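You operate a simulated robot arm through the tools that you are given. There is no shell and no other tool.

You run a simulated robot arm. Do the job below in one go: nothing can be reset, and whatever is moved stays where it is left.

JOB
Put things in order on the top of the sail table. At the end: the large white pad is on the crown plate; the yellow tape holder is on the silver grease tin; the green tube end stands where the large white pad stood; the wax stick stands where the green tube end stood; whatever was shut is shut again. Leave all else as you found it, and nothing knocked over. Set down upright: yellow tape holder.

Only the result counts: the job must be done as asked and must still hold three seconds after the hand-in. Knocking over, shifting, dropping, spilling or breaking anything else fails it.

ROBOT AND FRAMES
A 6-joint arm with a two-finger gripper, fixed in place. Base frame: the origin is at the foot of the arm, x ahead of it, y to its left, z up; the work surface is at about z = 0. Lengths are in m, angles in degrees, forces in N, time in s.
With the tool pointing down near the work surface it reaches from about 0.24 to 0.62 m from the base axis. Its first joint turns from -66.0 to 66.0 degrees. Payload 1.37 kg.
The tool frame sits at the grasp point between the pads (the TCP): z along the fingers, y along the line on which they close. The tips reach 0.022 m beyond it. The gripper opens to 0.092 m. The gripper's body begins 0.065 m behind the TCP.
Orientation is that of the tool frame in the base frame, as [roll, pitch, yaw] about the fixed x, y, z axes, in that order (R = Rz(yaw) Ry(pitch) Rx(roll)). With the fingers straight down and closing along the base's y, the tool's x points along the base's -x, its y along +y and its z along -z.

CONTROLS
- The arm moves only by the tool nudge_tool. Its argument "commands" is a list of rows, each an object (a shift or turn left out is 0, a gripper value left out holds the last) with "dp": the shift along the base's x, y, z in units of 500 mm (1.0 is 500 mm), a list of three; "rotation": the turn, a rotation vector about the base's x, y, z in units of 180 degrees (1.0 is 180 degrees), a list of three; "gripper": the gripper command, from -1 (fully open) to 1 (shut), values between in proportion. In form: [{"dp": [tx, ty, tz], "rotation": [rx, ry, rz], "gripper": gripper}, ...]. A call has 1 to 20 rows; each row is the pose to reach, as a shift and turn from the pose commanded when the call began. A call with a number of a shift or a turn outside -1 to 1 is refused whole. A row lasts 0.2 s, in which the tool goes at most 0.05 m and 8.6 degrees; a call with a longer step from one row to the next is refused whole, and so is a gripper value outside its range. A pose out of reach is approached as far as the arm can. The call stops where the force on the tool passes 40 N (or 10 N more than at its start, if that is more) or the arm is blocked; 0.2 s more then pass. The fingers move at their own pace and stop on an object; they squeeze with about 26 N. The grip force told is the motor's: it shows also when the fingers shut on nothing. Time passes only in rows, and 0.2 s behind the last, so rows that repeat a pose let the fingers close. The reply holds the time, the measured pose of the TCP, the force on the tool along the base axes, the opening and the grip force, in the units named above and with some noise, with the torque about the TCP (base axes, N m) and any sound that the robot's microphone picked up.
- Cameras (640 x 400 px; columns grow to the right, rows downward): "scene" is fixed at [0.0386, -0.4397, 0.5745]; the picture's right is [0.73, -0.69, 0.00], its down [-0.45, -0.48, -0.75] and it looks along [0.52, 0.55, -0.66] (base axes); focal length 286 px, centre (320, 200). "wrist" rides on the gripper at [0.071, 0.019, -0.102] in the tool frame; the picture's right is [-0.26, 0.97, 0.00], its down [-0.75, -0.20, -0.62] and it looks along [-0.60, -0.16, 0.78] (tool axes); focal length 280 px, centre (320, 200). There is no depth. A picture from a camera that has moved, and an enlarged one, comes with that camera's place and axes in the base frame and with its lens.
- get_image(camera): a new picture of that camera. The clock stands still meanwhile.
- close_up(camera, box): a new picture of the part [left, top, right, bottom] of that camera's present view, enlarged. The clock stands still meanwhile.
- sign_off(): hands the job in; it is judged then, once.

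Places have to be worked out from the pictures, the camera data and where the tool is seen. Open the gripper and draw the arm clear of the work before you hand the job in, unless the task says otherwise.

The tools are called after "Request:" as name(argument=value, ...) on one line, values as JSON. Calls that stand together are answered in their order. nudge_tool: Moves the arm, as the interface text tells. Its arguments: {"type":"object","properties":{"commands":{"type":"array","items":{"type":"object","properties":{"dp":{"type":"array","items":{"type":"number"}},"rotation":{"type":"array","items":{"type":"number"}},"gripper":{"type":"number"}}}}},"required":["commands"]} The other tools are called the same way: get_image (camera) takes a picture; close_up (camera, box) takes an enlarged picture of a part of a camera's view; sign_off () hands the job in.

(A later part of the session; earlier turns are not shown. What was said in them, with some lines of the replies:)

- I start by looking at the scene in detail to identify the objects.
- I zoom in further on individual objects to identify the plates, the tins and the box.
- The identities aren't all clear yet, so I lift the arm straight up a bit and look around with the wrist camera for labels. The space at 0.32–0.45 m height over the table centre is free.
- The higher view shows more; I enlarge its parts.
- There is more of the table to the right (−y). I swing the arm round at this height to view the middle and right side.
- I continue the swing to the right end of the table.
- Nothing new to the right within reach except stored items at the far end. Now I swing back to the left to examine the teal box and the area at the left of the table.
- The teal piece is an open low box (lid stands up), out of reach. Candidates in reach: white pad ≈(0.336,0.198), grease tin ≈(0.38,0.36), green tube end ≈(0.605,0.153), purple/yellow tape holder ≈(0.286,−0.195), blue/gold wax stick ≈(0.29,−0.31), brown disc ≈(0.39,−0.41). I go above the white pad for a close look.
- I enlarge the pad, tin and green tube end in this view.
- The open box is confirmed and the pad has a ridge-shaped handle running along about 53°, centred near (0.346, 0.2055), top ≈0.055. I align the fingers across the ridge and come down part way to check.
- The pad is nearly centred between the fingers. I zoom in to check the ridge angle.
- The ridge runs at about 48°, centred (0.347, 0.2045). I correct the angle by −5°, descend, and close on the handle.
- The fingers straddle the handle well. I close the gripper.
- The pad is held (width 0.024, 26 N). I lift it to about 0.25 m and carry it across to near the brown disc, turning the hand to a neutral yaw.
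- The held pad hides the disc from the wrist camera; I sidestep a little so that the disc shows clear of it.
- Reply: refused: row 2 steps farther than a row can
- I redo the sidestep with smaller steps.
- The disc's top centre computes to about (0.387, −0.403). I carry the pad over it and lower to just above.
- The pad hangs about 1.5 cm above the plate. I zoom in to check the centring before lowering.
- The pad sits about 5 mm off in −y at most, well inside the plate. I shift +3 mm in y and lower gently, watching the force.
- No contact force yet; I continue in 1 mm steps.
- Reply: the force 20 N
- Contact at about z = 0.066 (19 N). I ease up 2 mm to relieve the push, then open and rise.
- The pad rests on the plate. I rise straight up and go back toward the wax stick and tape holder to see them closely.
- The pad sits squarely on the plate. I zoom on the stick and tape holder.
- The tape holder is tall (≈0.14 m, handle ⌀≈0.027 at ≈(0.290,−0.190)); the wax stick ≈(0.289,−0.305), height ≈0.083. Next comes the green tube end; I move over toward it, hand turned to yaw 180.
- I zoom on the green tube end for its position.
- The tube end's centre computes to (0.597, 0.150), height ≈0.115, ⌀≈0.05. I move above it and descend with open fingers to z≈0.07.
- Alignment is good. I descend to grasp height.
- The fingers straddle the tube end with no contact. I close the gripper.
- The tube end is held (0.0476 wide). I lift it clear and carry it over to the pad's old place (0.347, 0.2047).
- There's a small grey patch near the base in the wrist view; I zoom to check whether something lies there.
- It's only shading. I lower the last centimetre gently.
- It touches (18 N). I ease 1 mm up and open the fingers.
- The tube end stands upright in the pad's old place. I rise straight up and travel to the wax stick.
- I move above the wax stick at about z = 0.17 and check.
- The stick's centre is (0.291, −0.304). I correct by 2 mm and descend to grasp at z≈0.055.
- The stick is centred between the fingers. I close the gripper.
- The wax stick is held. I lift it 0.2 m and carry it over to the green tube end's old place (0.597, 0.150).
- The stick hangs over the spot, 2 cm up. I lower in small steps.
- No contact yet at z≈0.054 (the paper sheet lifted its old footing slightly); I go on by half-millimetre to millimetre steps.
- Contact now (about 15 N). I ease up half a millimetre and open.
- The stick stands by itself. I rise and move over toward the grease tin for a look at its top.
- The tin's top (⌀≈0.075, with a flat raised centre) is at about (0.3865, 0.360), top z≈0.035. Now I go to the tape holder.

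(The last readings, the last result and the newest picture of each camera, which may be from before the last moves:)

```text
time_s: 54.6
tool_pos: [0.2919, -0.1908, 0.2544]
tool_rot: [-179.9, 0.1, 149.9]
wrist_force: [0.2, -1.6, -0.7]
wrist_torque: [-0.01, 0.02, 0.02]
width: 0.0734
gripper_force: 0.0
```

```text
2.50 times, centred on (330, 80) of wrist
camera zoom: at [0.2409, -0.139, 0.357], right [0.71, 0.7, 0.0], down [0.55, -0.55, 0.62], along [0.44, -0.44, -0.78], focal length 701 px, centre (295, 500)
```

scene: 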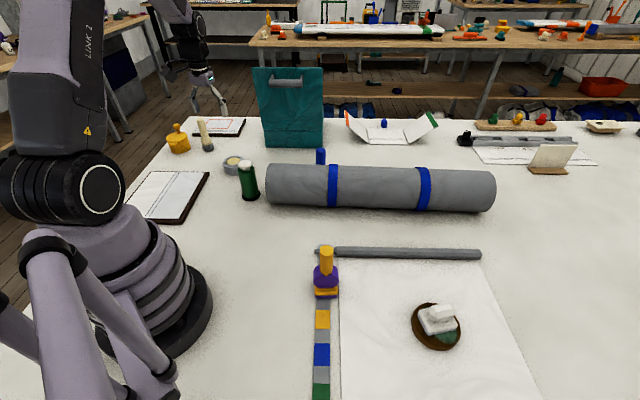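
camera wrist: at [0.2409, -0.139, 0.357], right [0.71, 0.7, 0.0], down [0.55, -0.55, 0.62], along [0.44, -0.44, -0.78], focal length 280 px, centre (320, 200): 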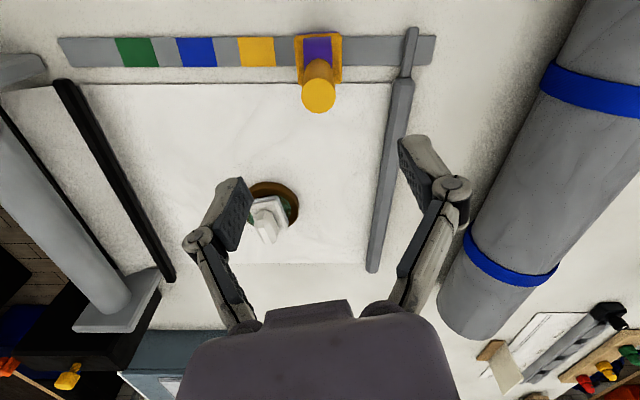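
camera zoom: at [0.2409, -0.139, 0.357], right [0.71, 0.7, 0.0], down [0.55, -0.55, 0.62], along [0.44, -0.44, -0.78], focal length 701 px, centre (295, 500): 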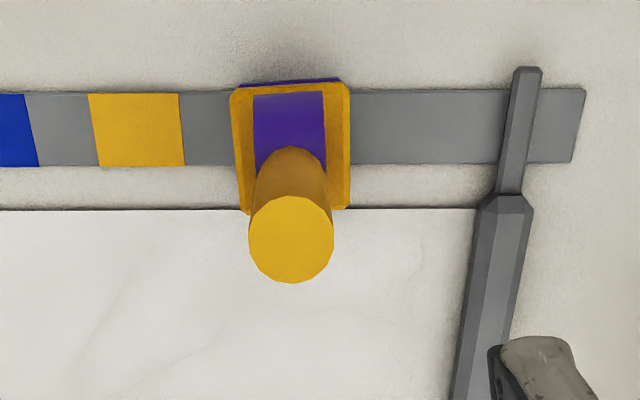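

The handle is right under the TCP at (0.290, −0.190). I descend to grip the upper handle at z≈0.11.

Request:
nudge_tool(commands=[{"dp": [0, 0, -0.08]}, {"dp": [0, 0, -0.16]}, {"dp": [0, 0, -0.23]}, {"dp": [0, 0, -0.27]}, {"dp": [0, 0, -0.289]}, {"dp": [0, 0, -0.289]}])

Request:
get_image(camera="wrist")

Request:
close_up(camera="scene", box=[270, 200, 400, 310])

```text
time_s: 56.0
tool_pos: [0.29, -0.1895, 0.1091]
tool_rot: [179.9, 0.0, 150.0]
wrist_force: [-0.1, 0.9, 0.3]
wrist_torque: [0.01, -0.02, 0.0]
width: 0.0736
gripper_force: 0.1
```

```text
taken
camera wrist: at [0.2404, -0.1378, 0.211], right [0.71, 0.7, 0.0], down [0.55, -0.55, 0.63], along [0.44, -0.44, -0.78], focal length 280 px, centre (320, 200)
```

wrist: 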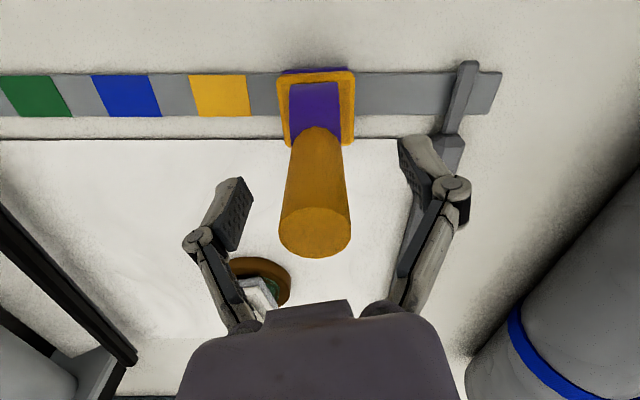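

```text
3.64 times, centred on (335, 255) of scene
camera zoom: at [0.0386, -0.4398, 0.5745], right [0.73, -0.69, 0.0], down [-0.45, -0.48, -0.75], along [0.52, 0.55, -0.66], focal length 1041 px, centre (266, 0)
```

zoom: 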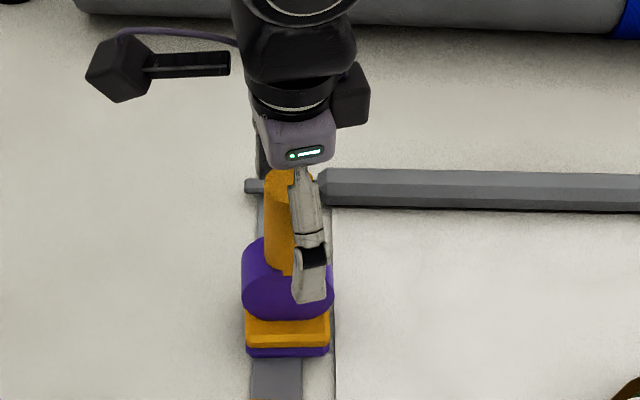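

Fingers straddle the handle evenly. I close on it.

Request:
nudge_tool(commands=[{"gripper": 0.3}, {"gripper": 1}, {"gripper": 1}, {"gripper": 1}, {"gripper": 1}])

Request:
nudge_tool(commands=[{"dp": [0, 0, 0.01], "gripper": 1}, {"dp": [0, 0, 0.03]}])

Request:
close_up(camera="scene", box=[270, 200, 400, 310])

Request:
get_image(camera="wrist")

```text
time_s: 57.2
tool_pos: [0.2918, -0.189, 0.1087]
tool_rot: [180.0, 0.0, 150.0]
wrist_force: [-0.4, -1.5, 2.4]
wrist_torque: [0.05, 0.01, 0.0]
width: 0.0255
gripper_force: 26.2
```

```text
time_s: 57.8
tool_pos: [0.2907, -0.1907, 0.1245]
tool_rot: [-179.9, 0.1, 150.0]
wrist_force: [-0.3, 0.6, -0.9]
wrist_torque: [0.0, -0.05, -0.01]
width: 0.0254
gripper_force: 26.1
```

```text
3.64 times, centred on (335, 255) of scene
camera zoom: at [0.0386, -0.4398, 0.5745], right [0.73, -0.69, 0.0], down [-0.45, -0.48, -0.75], along [0.52, 0.55, -0.66], focal length 1041 px, centre (266, 0)
```

zoom: 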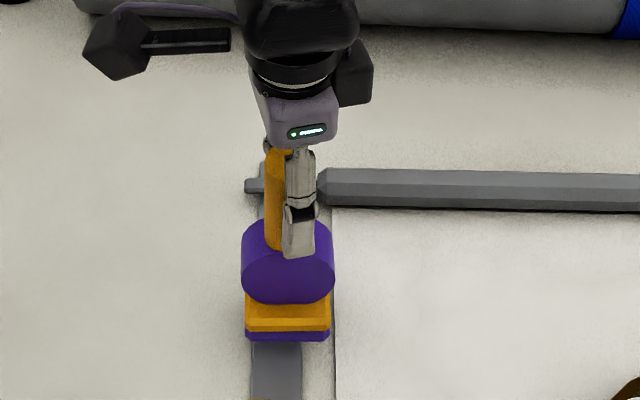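

```text
taken
camera wrist: at [0.2406, -0.1383, 0.2267], right [0.71, 0.7, 0.0], down [0.55, -0.55, 0.62], along [0.44, -0.44, -0.78], focal length 280 px, centre (320, 200)
```

wrist: 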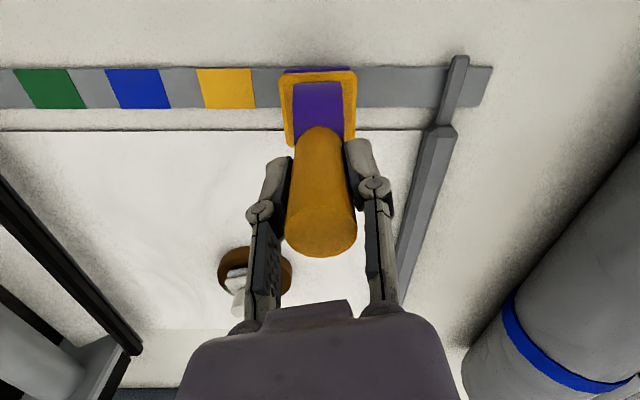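

The whole tape holder lifts cleanly. I raise it to z≈0.30 and carry it toward the tin in two stages.

Request:
nudge_tool(commands=[{"dp": [0, 0, 0.08], "gripper": 1}, {"dp": [0, 0, 0.17]}, {"dp": [0, 0, 0.26]}, {"dp": [0, 0, 0.35]}, {"dp": [0.0, 0.08, 0.35], "rotation": [0, 0, 0.028]}, {"dp": [0.01, 0.165, 0.35], "rotation": [0, 0, 0.056]}, {"dp": [0.02, 0.25, 0.35], "rotation": [0, 0, 0.083]}, {"dp": [0.03, 0.335, 0.35], "rotation": [0, 0, 0.111]}, {"dp": [0.04, 0.42, 0.35], "rotation": [0, 0, 0.139]}, {"dp": [0.05, 0.505, 0.35], "rotation": [0, 0, 0.167]}, {"dp": [0.06, 0.59, 0.35], "rotation": [0, 0, 0.195]}])

Request:
nudge_tool(commands=[{"dp": [0.02, 0.08, 0], "rotation": [0, 0, 0.028], "gripper": 1}, {"dp": [0.04, 0.165, 0], "rotation": [0, 0, 0.056]}, {"dp": [0.06, 0.25, 0], "rotation": [0, 0, 0.083]}, {"dp": [0.07, 0.335, 0], "rotation": [0, 0, 0.111]}, {"dp": [0.08, 0.37, 0], "rotation": [0, 0, 0.139]}])

Request:
get_image(camera="wrist")

Request:
get_image(camera="scene")

```text
time_s: 60.2
tool_pos: [0.3212, 0.1049, 0.2987]
tool_rot: [179.9, 0.0, -174.8]
wrist_force: [0.3, 0.4, -1.3]
wrist_torque: [0.0, -0.02, -0.01]
width: 0.0252
gripper_force: 25.9
```

```text
time_s: 61.4
tool_pos: [0.3612, 0.2895, 0.299]
tool_rot: [180.0, 0.0, -149.8]
wrist_force: [-0.1, -0.5, -1.8]
wrist_torque: [-0.01, 0.0, -0.03]
width: 0.0253
gripper_force: 25.9
```

```text
taken
camera wrist: at [0.2912, 0.2699, 0.401], right [-0.26, 0.97, 0.0], down [0.75, 0.2, 0.62], along [0.6, 0.16, -0.78], focal length 280 px, centre (320, 200)
```

wrist: 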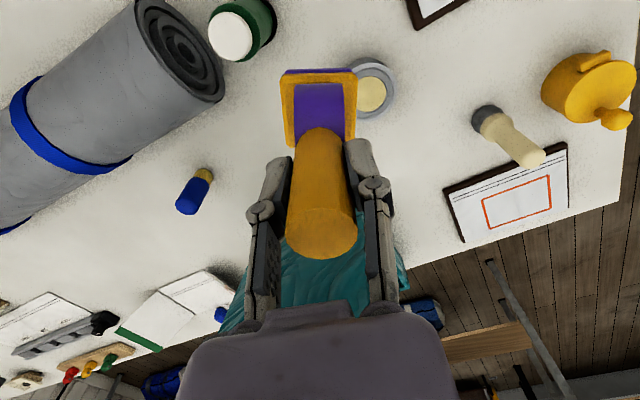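

```text
taken
```

scene: 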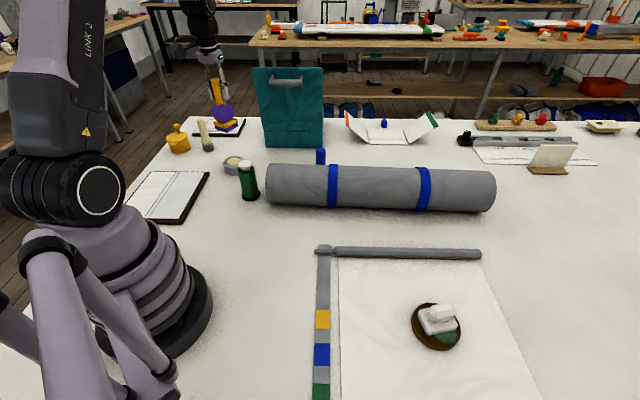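

I move above the tin centre and lower to about 2–3 cm above its top, then check the alignment.

Request:
nudge_tool(commands=[{"dp": [0.026, 0.07, 0], "gripper": 1}, {"dp": [0.0526, 0.1404, 0]}, {"dp": [0.0526, 0.1404, -0.08]}, {"dp": [0.0526, 0.1404, -0.16]}, {"dp": [0.0526, 0.1404, -0.22]}, {"dp": [0.0526, 0.1404, -0.25]}, {"dp": [0.0526, 0.1404, -0.25]}])

Request:
get_image(camera="wrist")

Request:
close_up(camera="scene", box=[190, 100, 290, 200])

Request:
close_up(camera="wrist", box=[260, 50, 390, 150])

```text
time_s: 63.0
tool_pos: [0.3884, 0.3582, 0.1753]
tool_rot: [179.9, -0.1, -149.8]
wrist_force: [0.0, -0.1, -1.4]
wrist_torque: [0.02, -0.04, -0.02]
width: 0.0252
gripper_force: 26.2
```

```text
taken
camera wrist: at [0.3179, 0.3397, 0.2769], right [-0.26, 0.97, 0.0], down [0.75, 0.2, 0.62], along [0.6, 0.16, -0.78], focal length 280 px, centre (320, 200)
```

wrist: 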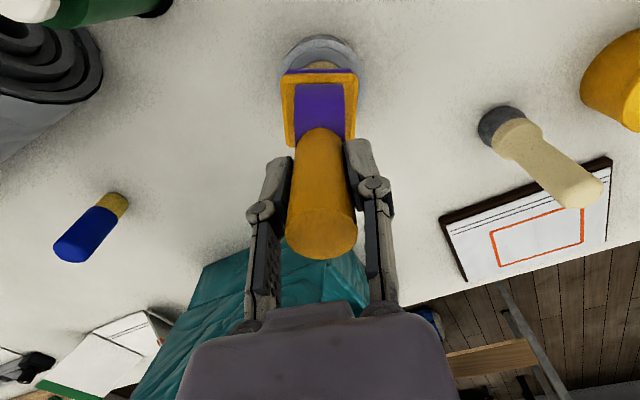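

```text
4.00 times, centred on (240, 150) of scene
camera zoom: at [0.0386, -0.4397, 0.5745], right [0.73, -0.69, 0.0], down [-0.45, -0.48, -0.75], along [0.52, 0.55, -0.66], focal length 1145 px, centre (640, 400)
```

zoom: 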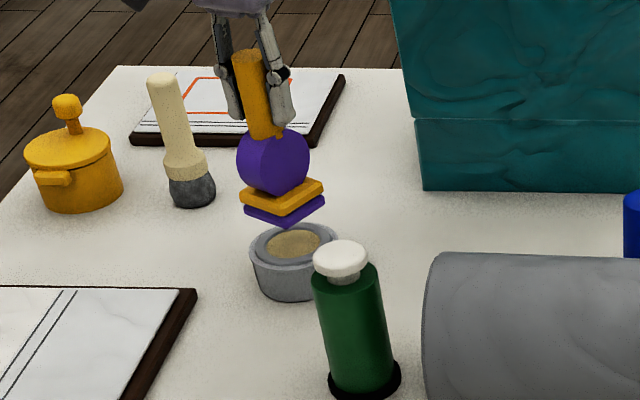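

```text
4.00 times, centred on (325, 100) of wrist
camera zoom: at [0.3179, 0.3397, 0.2769], right [-0.26, 0.97, 0.0], down [0.75, 0.2, 0.62], along [0.6, 0.16, -0.78], focal length 1122 px, centre (300, 600)
```

zoom: 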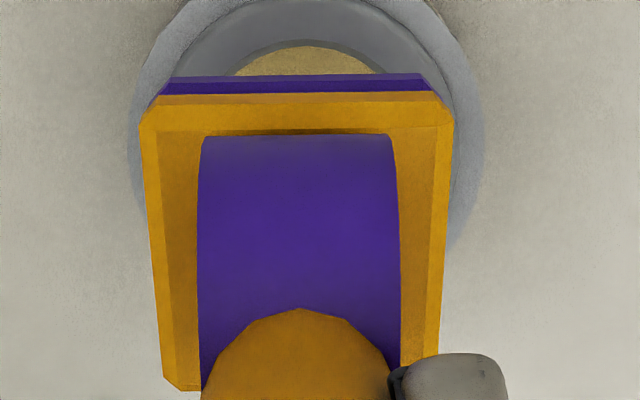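

I zoom on the tin rim above the base to check fore–aft centring.

Request:
close_up(camera="wrist", box=[260, 10, 390, 110])

Request:
close_up(camera="scene", box=[240, 130, 290, 180])

```text
4.00 times, centred on (325, 60) of wrist
camera zoom: at [0.3179, 0.3397, 0.2769], right [-0.26, 0.97, 0.0], down [0.75, 0.2, 0.62], along [0.6, 0.16, -0.78], focal length 1122 px, centre (300, 760)
```

zoom: 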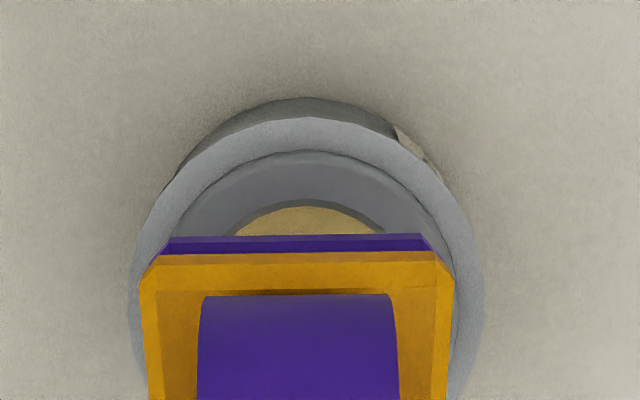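

```text
8.00 times, centred on (265, 155) of scene
camera zoom: at [0.0386, -0.4397, 0.5745], right [0.73, -0.69, 0.0], down [-0.45, -0.48, -0.75], along [0.52, 0.55, -0.66], focal length 2291 px, centre (760, 560)
```

zoom: 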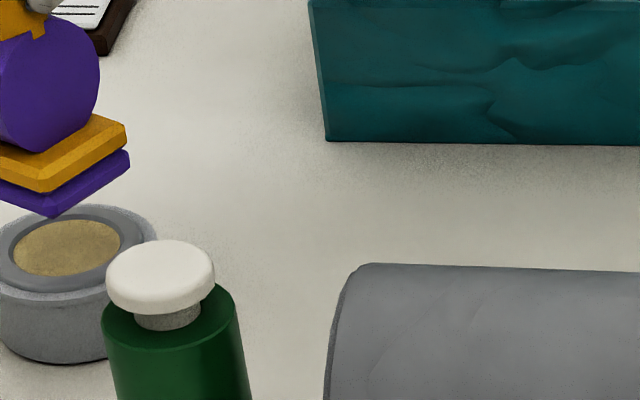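

The tin's centre is about 3 mm further forward: (0.3895, 0.361). I correct and lower to about 1 cm above.

Request:
nudge_tool(commands=[{"dp": [0.006, 0.002, -0.01], "gripper": 1}, {"dp": [0.006, 0.002, -0.025]}, {"dp": [0.006, 0.002, -0.035]}, {"dp": [0.006, 0.002, -0.04]}])

Request:
close_up(camera="wrist", box=[260, 10, 390, 110])

Request:
close_up(camera="scene", box=[200, 110, 280, 180])

```text
time_s: 64.0
tool_pos: [0.3888, 0.3615, 0.1547]
tool_rot: [179.9, -0.1, -149.9]
wrist_force: [0.5, -0.1, -0.5]
wrist_torque: [0.02, 0.03, -0.01]
width: 0.0251
gripper_force: 26.4
```

```text
4.00 times, centred on (325, 60) of wrist
camera zoom: at [0.3204, 0.341, 0.2567], right [-0.26, 0.97, 0.0], down [0.75, 0.2, 0.63], along [0.6, 0.16, -0.78], focal length 1122 px, centre (300, 760)
```

zoom: 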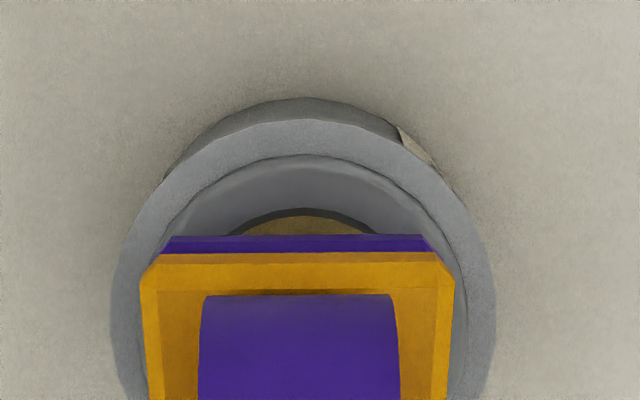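

```text
5.71 times, centred on (240, 145) of scene
camera zoom: at [0.0386, -0.4397, 0.5745], right [0.73, -0.69, 0.0], down [-0.45, -0.48, -0.75], along [0.52, 0.55, -0.66], focal length 1636 px, centre (777, 514)
```

zoom: 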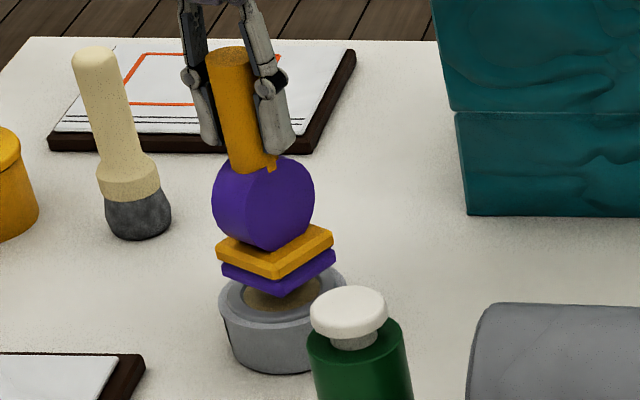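

Alignment matches. I lower in small steps until contact.

Request:
nudge_tool(commands=[{"dp": [0, 0, -0.004], "gripper": 1}, {"dp": [0, 0, -0.008]}, {"dp": [0, 0, -0.011]}, {"dp": [0, 0, -0.013]}])

Request:
nudge_tool(commands=[{"dp": [0, 0, -0.002], "gripper": 1}, {"dp": [0, 0, -0.004]}])

Request:
close_up(camera="scene", box=[200, 110, 280, 180])

```text
time_s: 65.0
tool_pos: [0.3916, 0.3598, 0.1478]
tool_rot: [179.9, 0.0, -149.9]
wrist_force: [-0.6, -0.7, -1.3]
wrist_torque: [0.02, 0.01, -0.01]
width: 0.0253
gripper_force: 26.2
```

```text
time_s: 65.6
tool_pos: [0.3914, 0.3612, 0.1461]
tool_rot: [179.9, 0.0, -149.9]
wrist_force: [0.4, -0.9, -2.0]
wrist_torque: [0.03, -0.01, -0.02]
width: 0.0252
gripper_force: 26.0
```

```text
5.71 times, centred on (240, 145) of scene
camera zoom: at [0.0386, -0.4397, 0.5745], right [0.73, -0.69, 0.0], down [-0.45, -0.48, -0.75], along [0.52, 0.55, -0.66], focal length 1636 px, centre (777, 514)
```

zoom: 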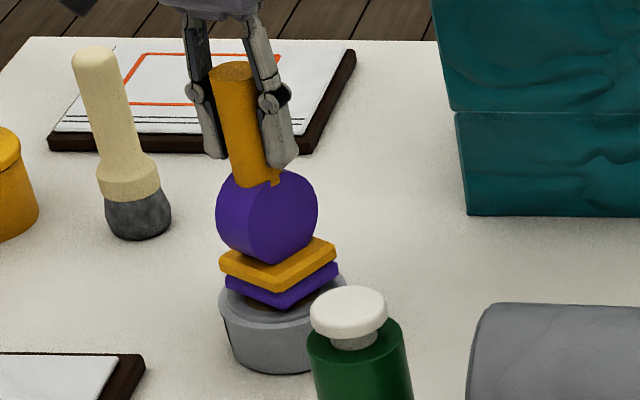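

Still no contact, a small gap remains. I continue downward by millimetres.

Request:
nudge_tool(commands=[{"dp": [0, 0, -0.002], "gripper": 1}, {"dp": [0, 0, -0.004]}])

Request:
nudge_tool(commands=[{"dp": [0, 0, -0.002], "gripper": 1}, {"dp": [0, 0, -0.003]}])

Request:
close_up(camera="scene", box=[210, 130, 270, 180])

```text
time_s: 66.2
tool_pos: [0.3902, 0.3614, 0.1436]
tool_rot: [180.0, 0.0, -149.9]
wrist_force: [0.6, -0.9, -1.6]
wrist_torque: [-0.01, -0.01, 0.01]
width: 0.0254
gripper_force: 26.1
```

```text
time_s: 66.8
tool_pos: [0.3904, 0.3612, 0.1425]
tool_rot: [179.9, 0.1, -149.9]
wrist_force: [-1.7, -1.8, 4.4]
wrist_torque: [-0.01, 0.17, 0.03]
width: 0.025
gripper_force: 26.1
```

```text
8.00 times, centred on (240, 155) of scene
camera zoom: at [0.0385, -0.4398, 0.5745], right [0.73, -0.69, 0.0], down [-0.45, -0.48, -0.75], along [0.52, 0.55, -0.66], focal length 2291 px, centre (960, 560)
```

zoom: 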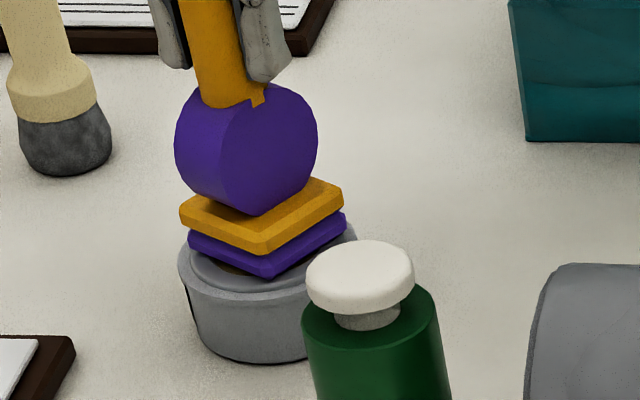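

Light contact (4 N). One more half millimetre to seat it, then I open slowly.

Request:
nudge_tool(commands=[{"dp": [0, 0, -0.001], "gripper": 1}])

Request:
nudge_tool(commands=[{"dp": [0, 0, 0], "gripper": 0.4}, {"dp": [0, 0, 0], "gripper": 0.2}, {"dp": [0, 0, 0], "gripper": 0.0}, {"dp": [0, 0, 0], "gripper": -0.3}, {"dp": [0, 0, 0], "gripper": -0.6}, {"dp": [0, 0, 0], "gripper": -0.6}])

Request:
get_image(camera="wrist")

Request:
close_up(camera="scene", box=[200, 110, 280, 180])

```text
time_s: 67.2
tool_pos: [0.3914, 0.361, 0.1429]
tool_rot: [-179.9, 0.0, -149.8]
wrist_force: [-2.9, -3.6, 12.9]
wrist_torque: [-0.08, 0.27, 0.07]
width: 0.025
gripper_force: 25.8
```

```text
time_s: 68.6
tool_pos: [0.3912, 0.3606, 0.1427]
tool_rot: [-180.0, 0.1, -149.9]
wrist_force: [-0.2, -0.7, -0.5]
wrist_torque: [-0.01, -0.01, 0.0]
width: 0.0736
gripper_force: 0.1
```

```text
taken
camera wrist: at [0.3206, 0.3415, 0.2443], right [-0.26, 0.97, 0.0], down [0.75, 0.2, 0.62], along [0.6, 0.16, -0.78], focal length 280 px, centre (320, 200)
```

wrist: 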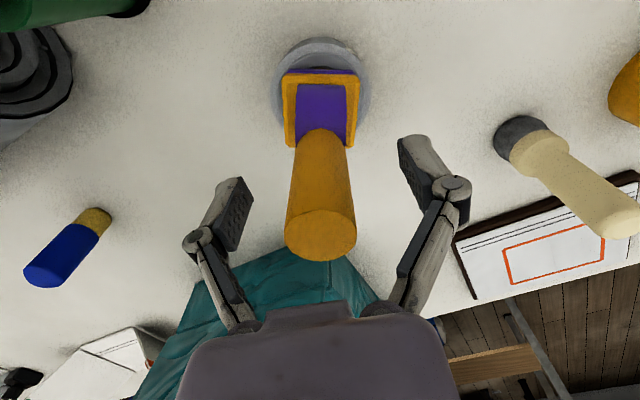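

```text
5.71 times, centred on (240, 145) of scene
camera zoom: at [0.0386, -0.4397, 0.5745], right [0.73, -0.69, 0.0], down [-0.45, -0.48, -0.75], along [0.52, 0.55, -0.66], focal length 1636 px, centre (777, 514)
```

zoom: 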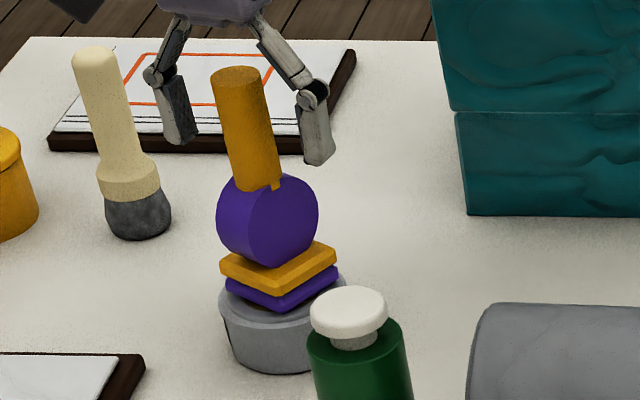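

The tape holder stands upright on the tin. I rise straight up, draw the arm back to a clear place and then check the whole scene.

Request:
nudge_tool(commands=[{"dp": [0, 0, 0.05]}, {"dp": [0, 0, 0.13]}, {"dp": [0, 0, 0.22]}, {"dp": [0, 0, 0.31]}, {"dp": [0, 0, 0.4]}, {"dp": [-0.06, -0.05, 0.45], "gripper": -1}, {"dp": [-0.12, -0.1, 0.5]}, {"dp": [-0.17, -0.15, 0.54]}, {"dp": [-0.2, -0.2, 0.58]}, {"dp": [-0.2, -0.2, 0.58]}])

Request:
get_image(camera="wrist")

Request:
get_image(camera="scene")

Request:
close_up(camera="scene", box=[150, 100, 350, 220])

Request:
close_up(camera="scene", box=[290, 230, 550, 400])

```text
time_s: 70.8
tool_pos: [0.2899, 0.2605, 0.4319]
tool_rot: [-180.0, 0.0, -149.9]
wrist_force: [-0.1, -1.0, -0.8]
wrist_torque: [-0.02, 0.02, -0.04]
width: 0.092
gripper_force: 0.0
```

```text
taken
camera wrist: at [0.2203, 0.2414, 0.5346], right [-0.26, 0.97, 0.0], down [0.75, 0.2, 0.62], along [0.6, 0.16, -0.78], focal length 280 px, centre (320, 200)
```

wrist: 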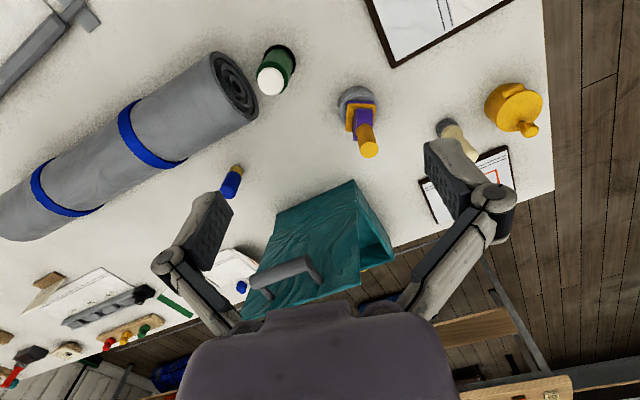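

```text
taken
```

scene: 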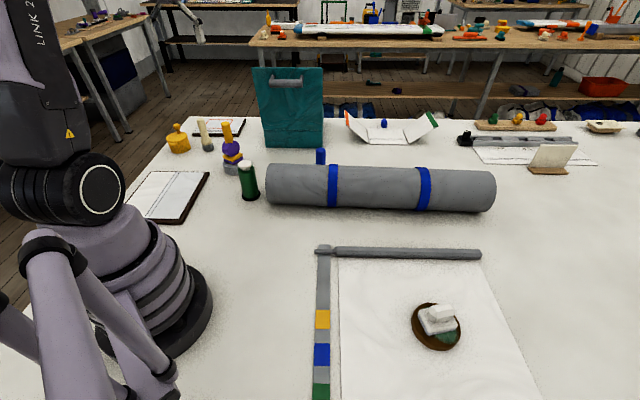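

```text
3.20 times, centred on (250, 160) of scene
camera zoom: at [0.0385, -0.4398, 0.5745], right [0.73, -0.69, 0.0], down [-0.45, -0.48, -0.75], along [0.52, 0.55, -0.66], focal length 916 px, centre (544, 328)
```

zoom: 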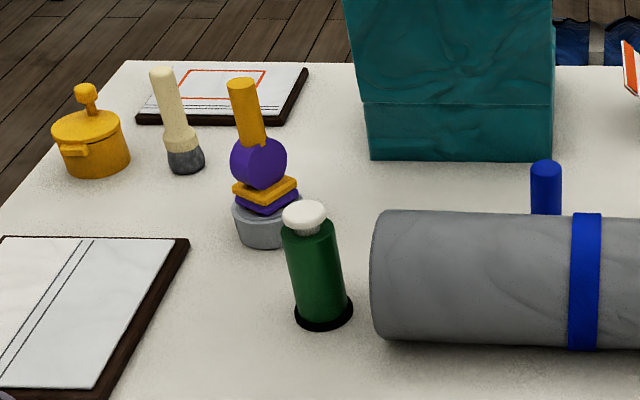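

```text
2.35 times, centred on (420, 315) of scene
camera zoom: at [0.0385, -0.4398, 0.5745], right [0.73, -0.69, 0.0], down [-0.45, -0.48, -0.75], along [0.52, 0.55, -0.66], focal length 674 px, centre (85, -71)
```

zoom: 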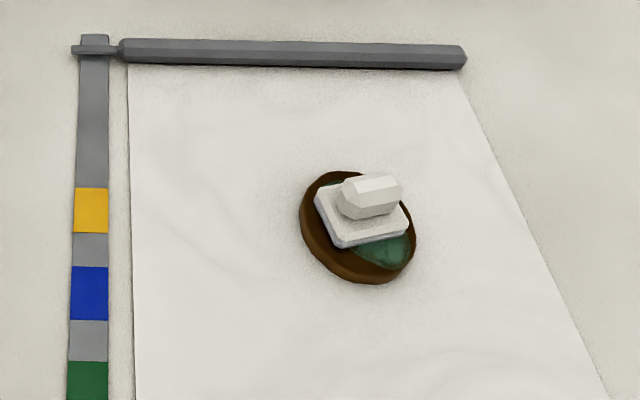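

All four objects are in their new places, and they are upright and stable. Everything else looks as it did at the start: the teal box, which was open already, is untouched, and I never opened anything that was shut. The gripper is open and the arm is clear, so I hand in.

Request:
sign_off()

```text
The job is handed in.
```

I finished the moves and handed the job in. The last pictures show everything in place, but I haven't been told the result of the check.

- **Large white pad:** it sits on the brown disc with the green patch, which I took to be the crown plate.
- **Yellow tape holder:** it stands upright on the silver grease tin.
- **Green tube end:** it stands where the white pad was, at about (0.347, 0.205).
- **Wax stick:** it stands where the green tube end was, at about (0.597, 0.150).

Nothing on the table is labelled with these names, so I chose each object by its look and whether the arm could reach it. The crown plate was the least certain. I took the wax stick to be the blue stick with the gold end, and the tape holder to be the purple and yellow piece with the handle.

I opened nothing, so there was nothing to shut again. The teal box's lid was already standing open at the start, and I left it that way. No other object shows as moved or knocked over, and the arm is clear with the gripper open.
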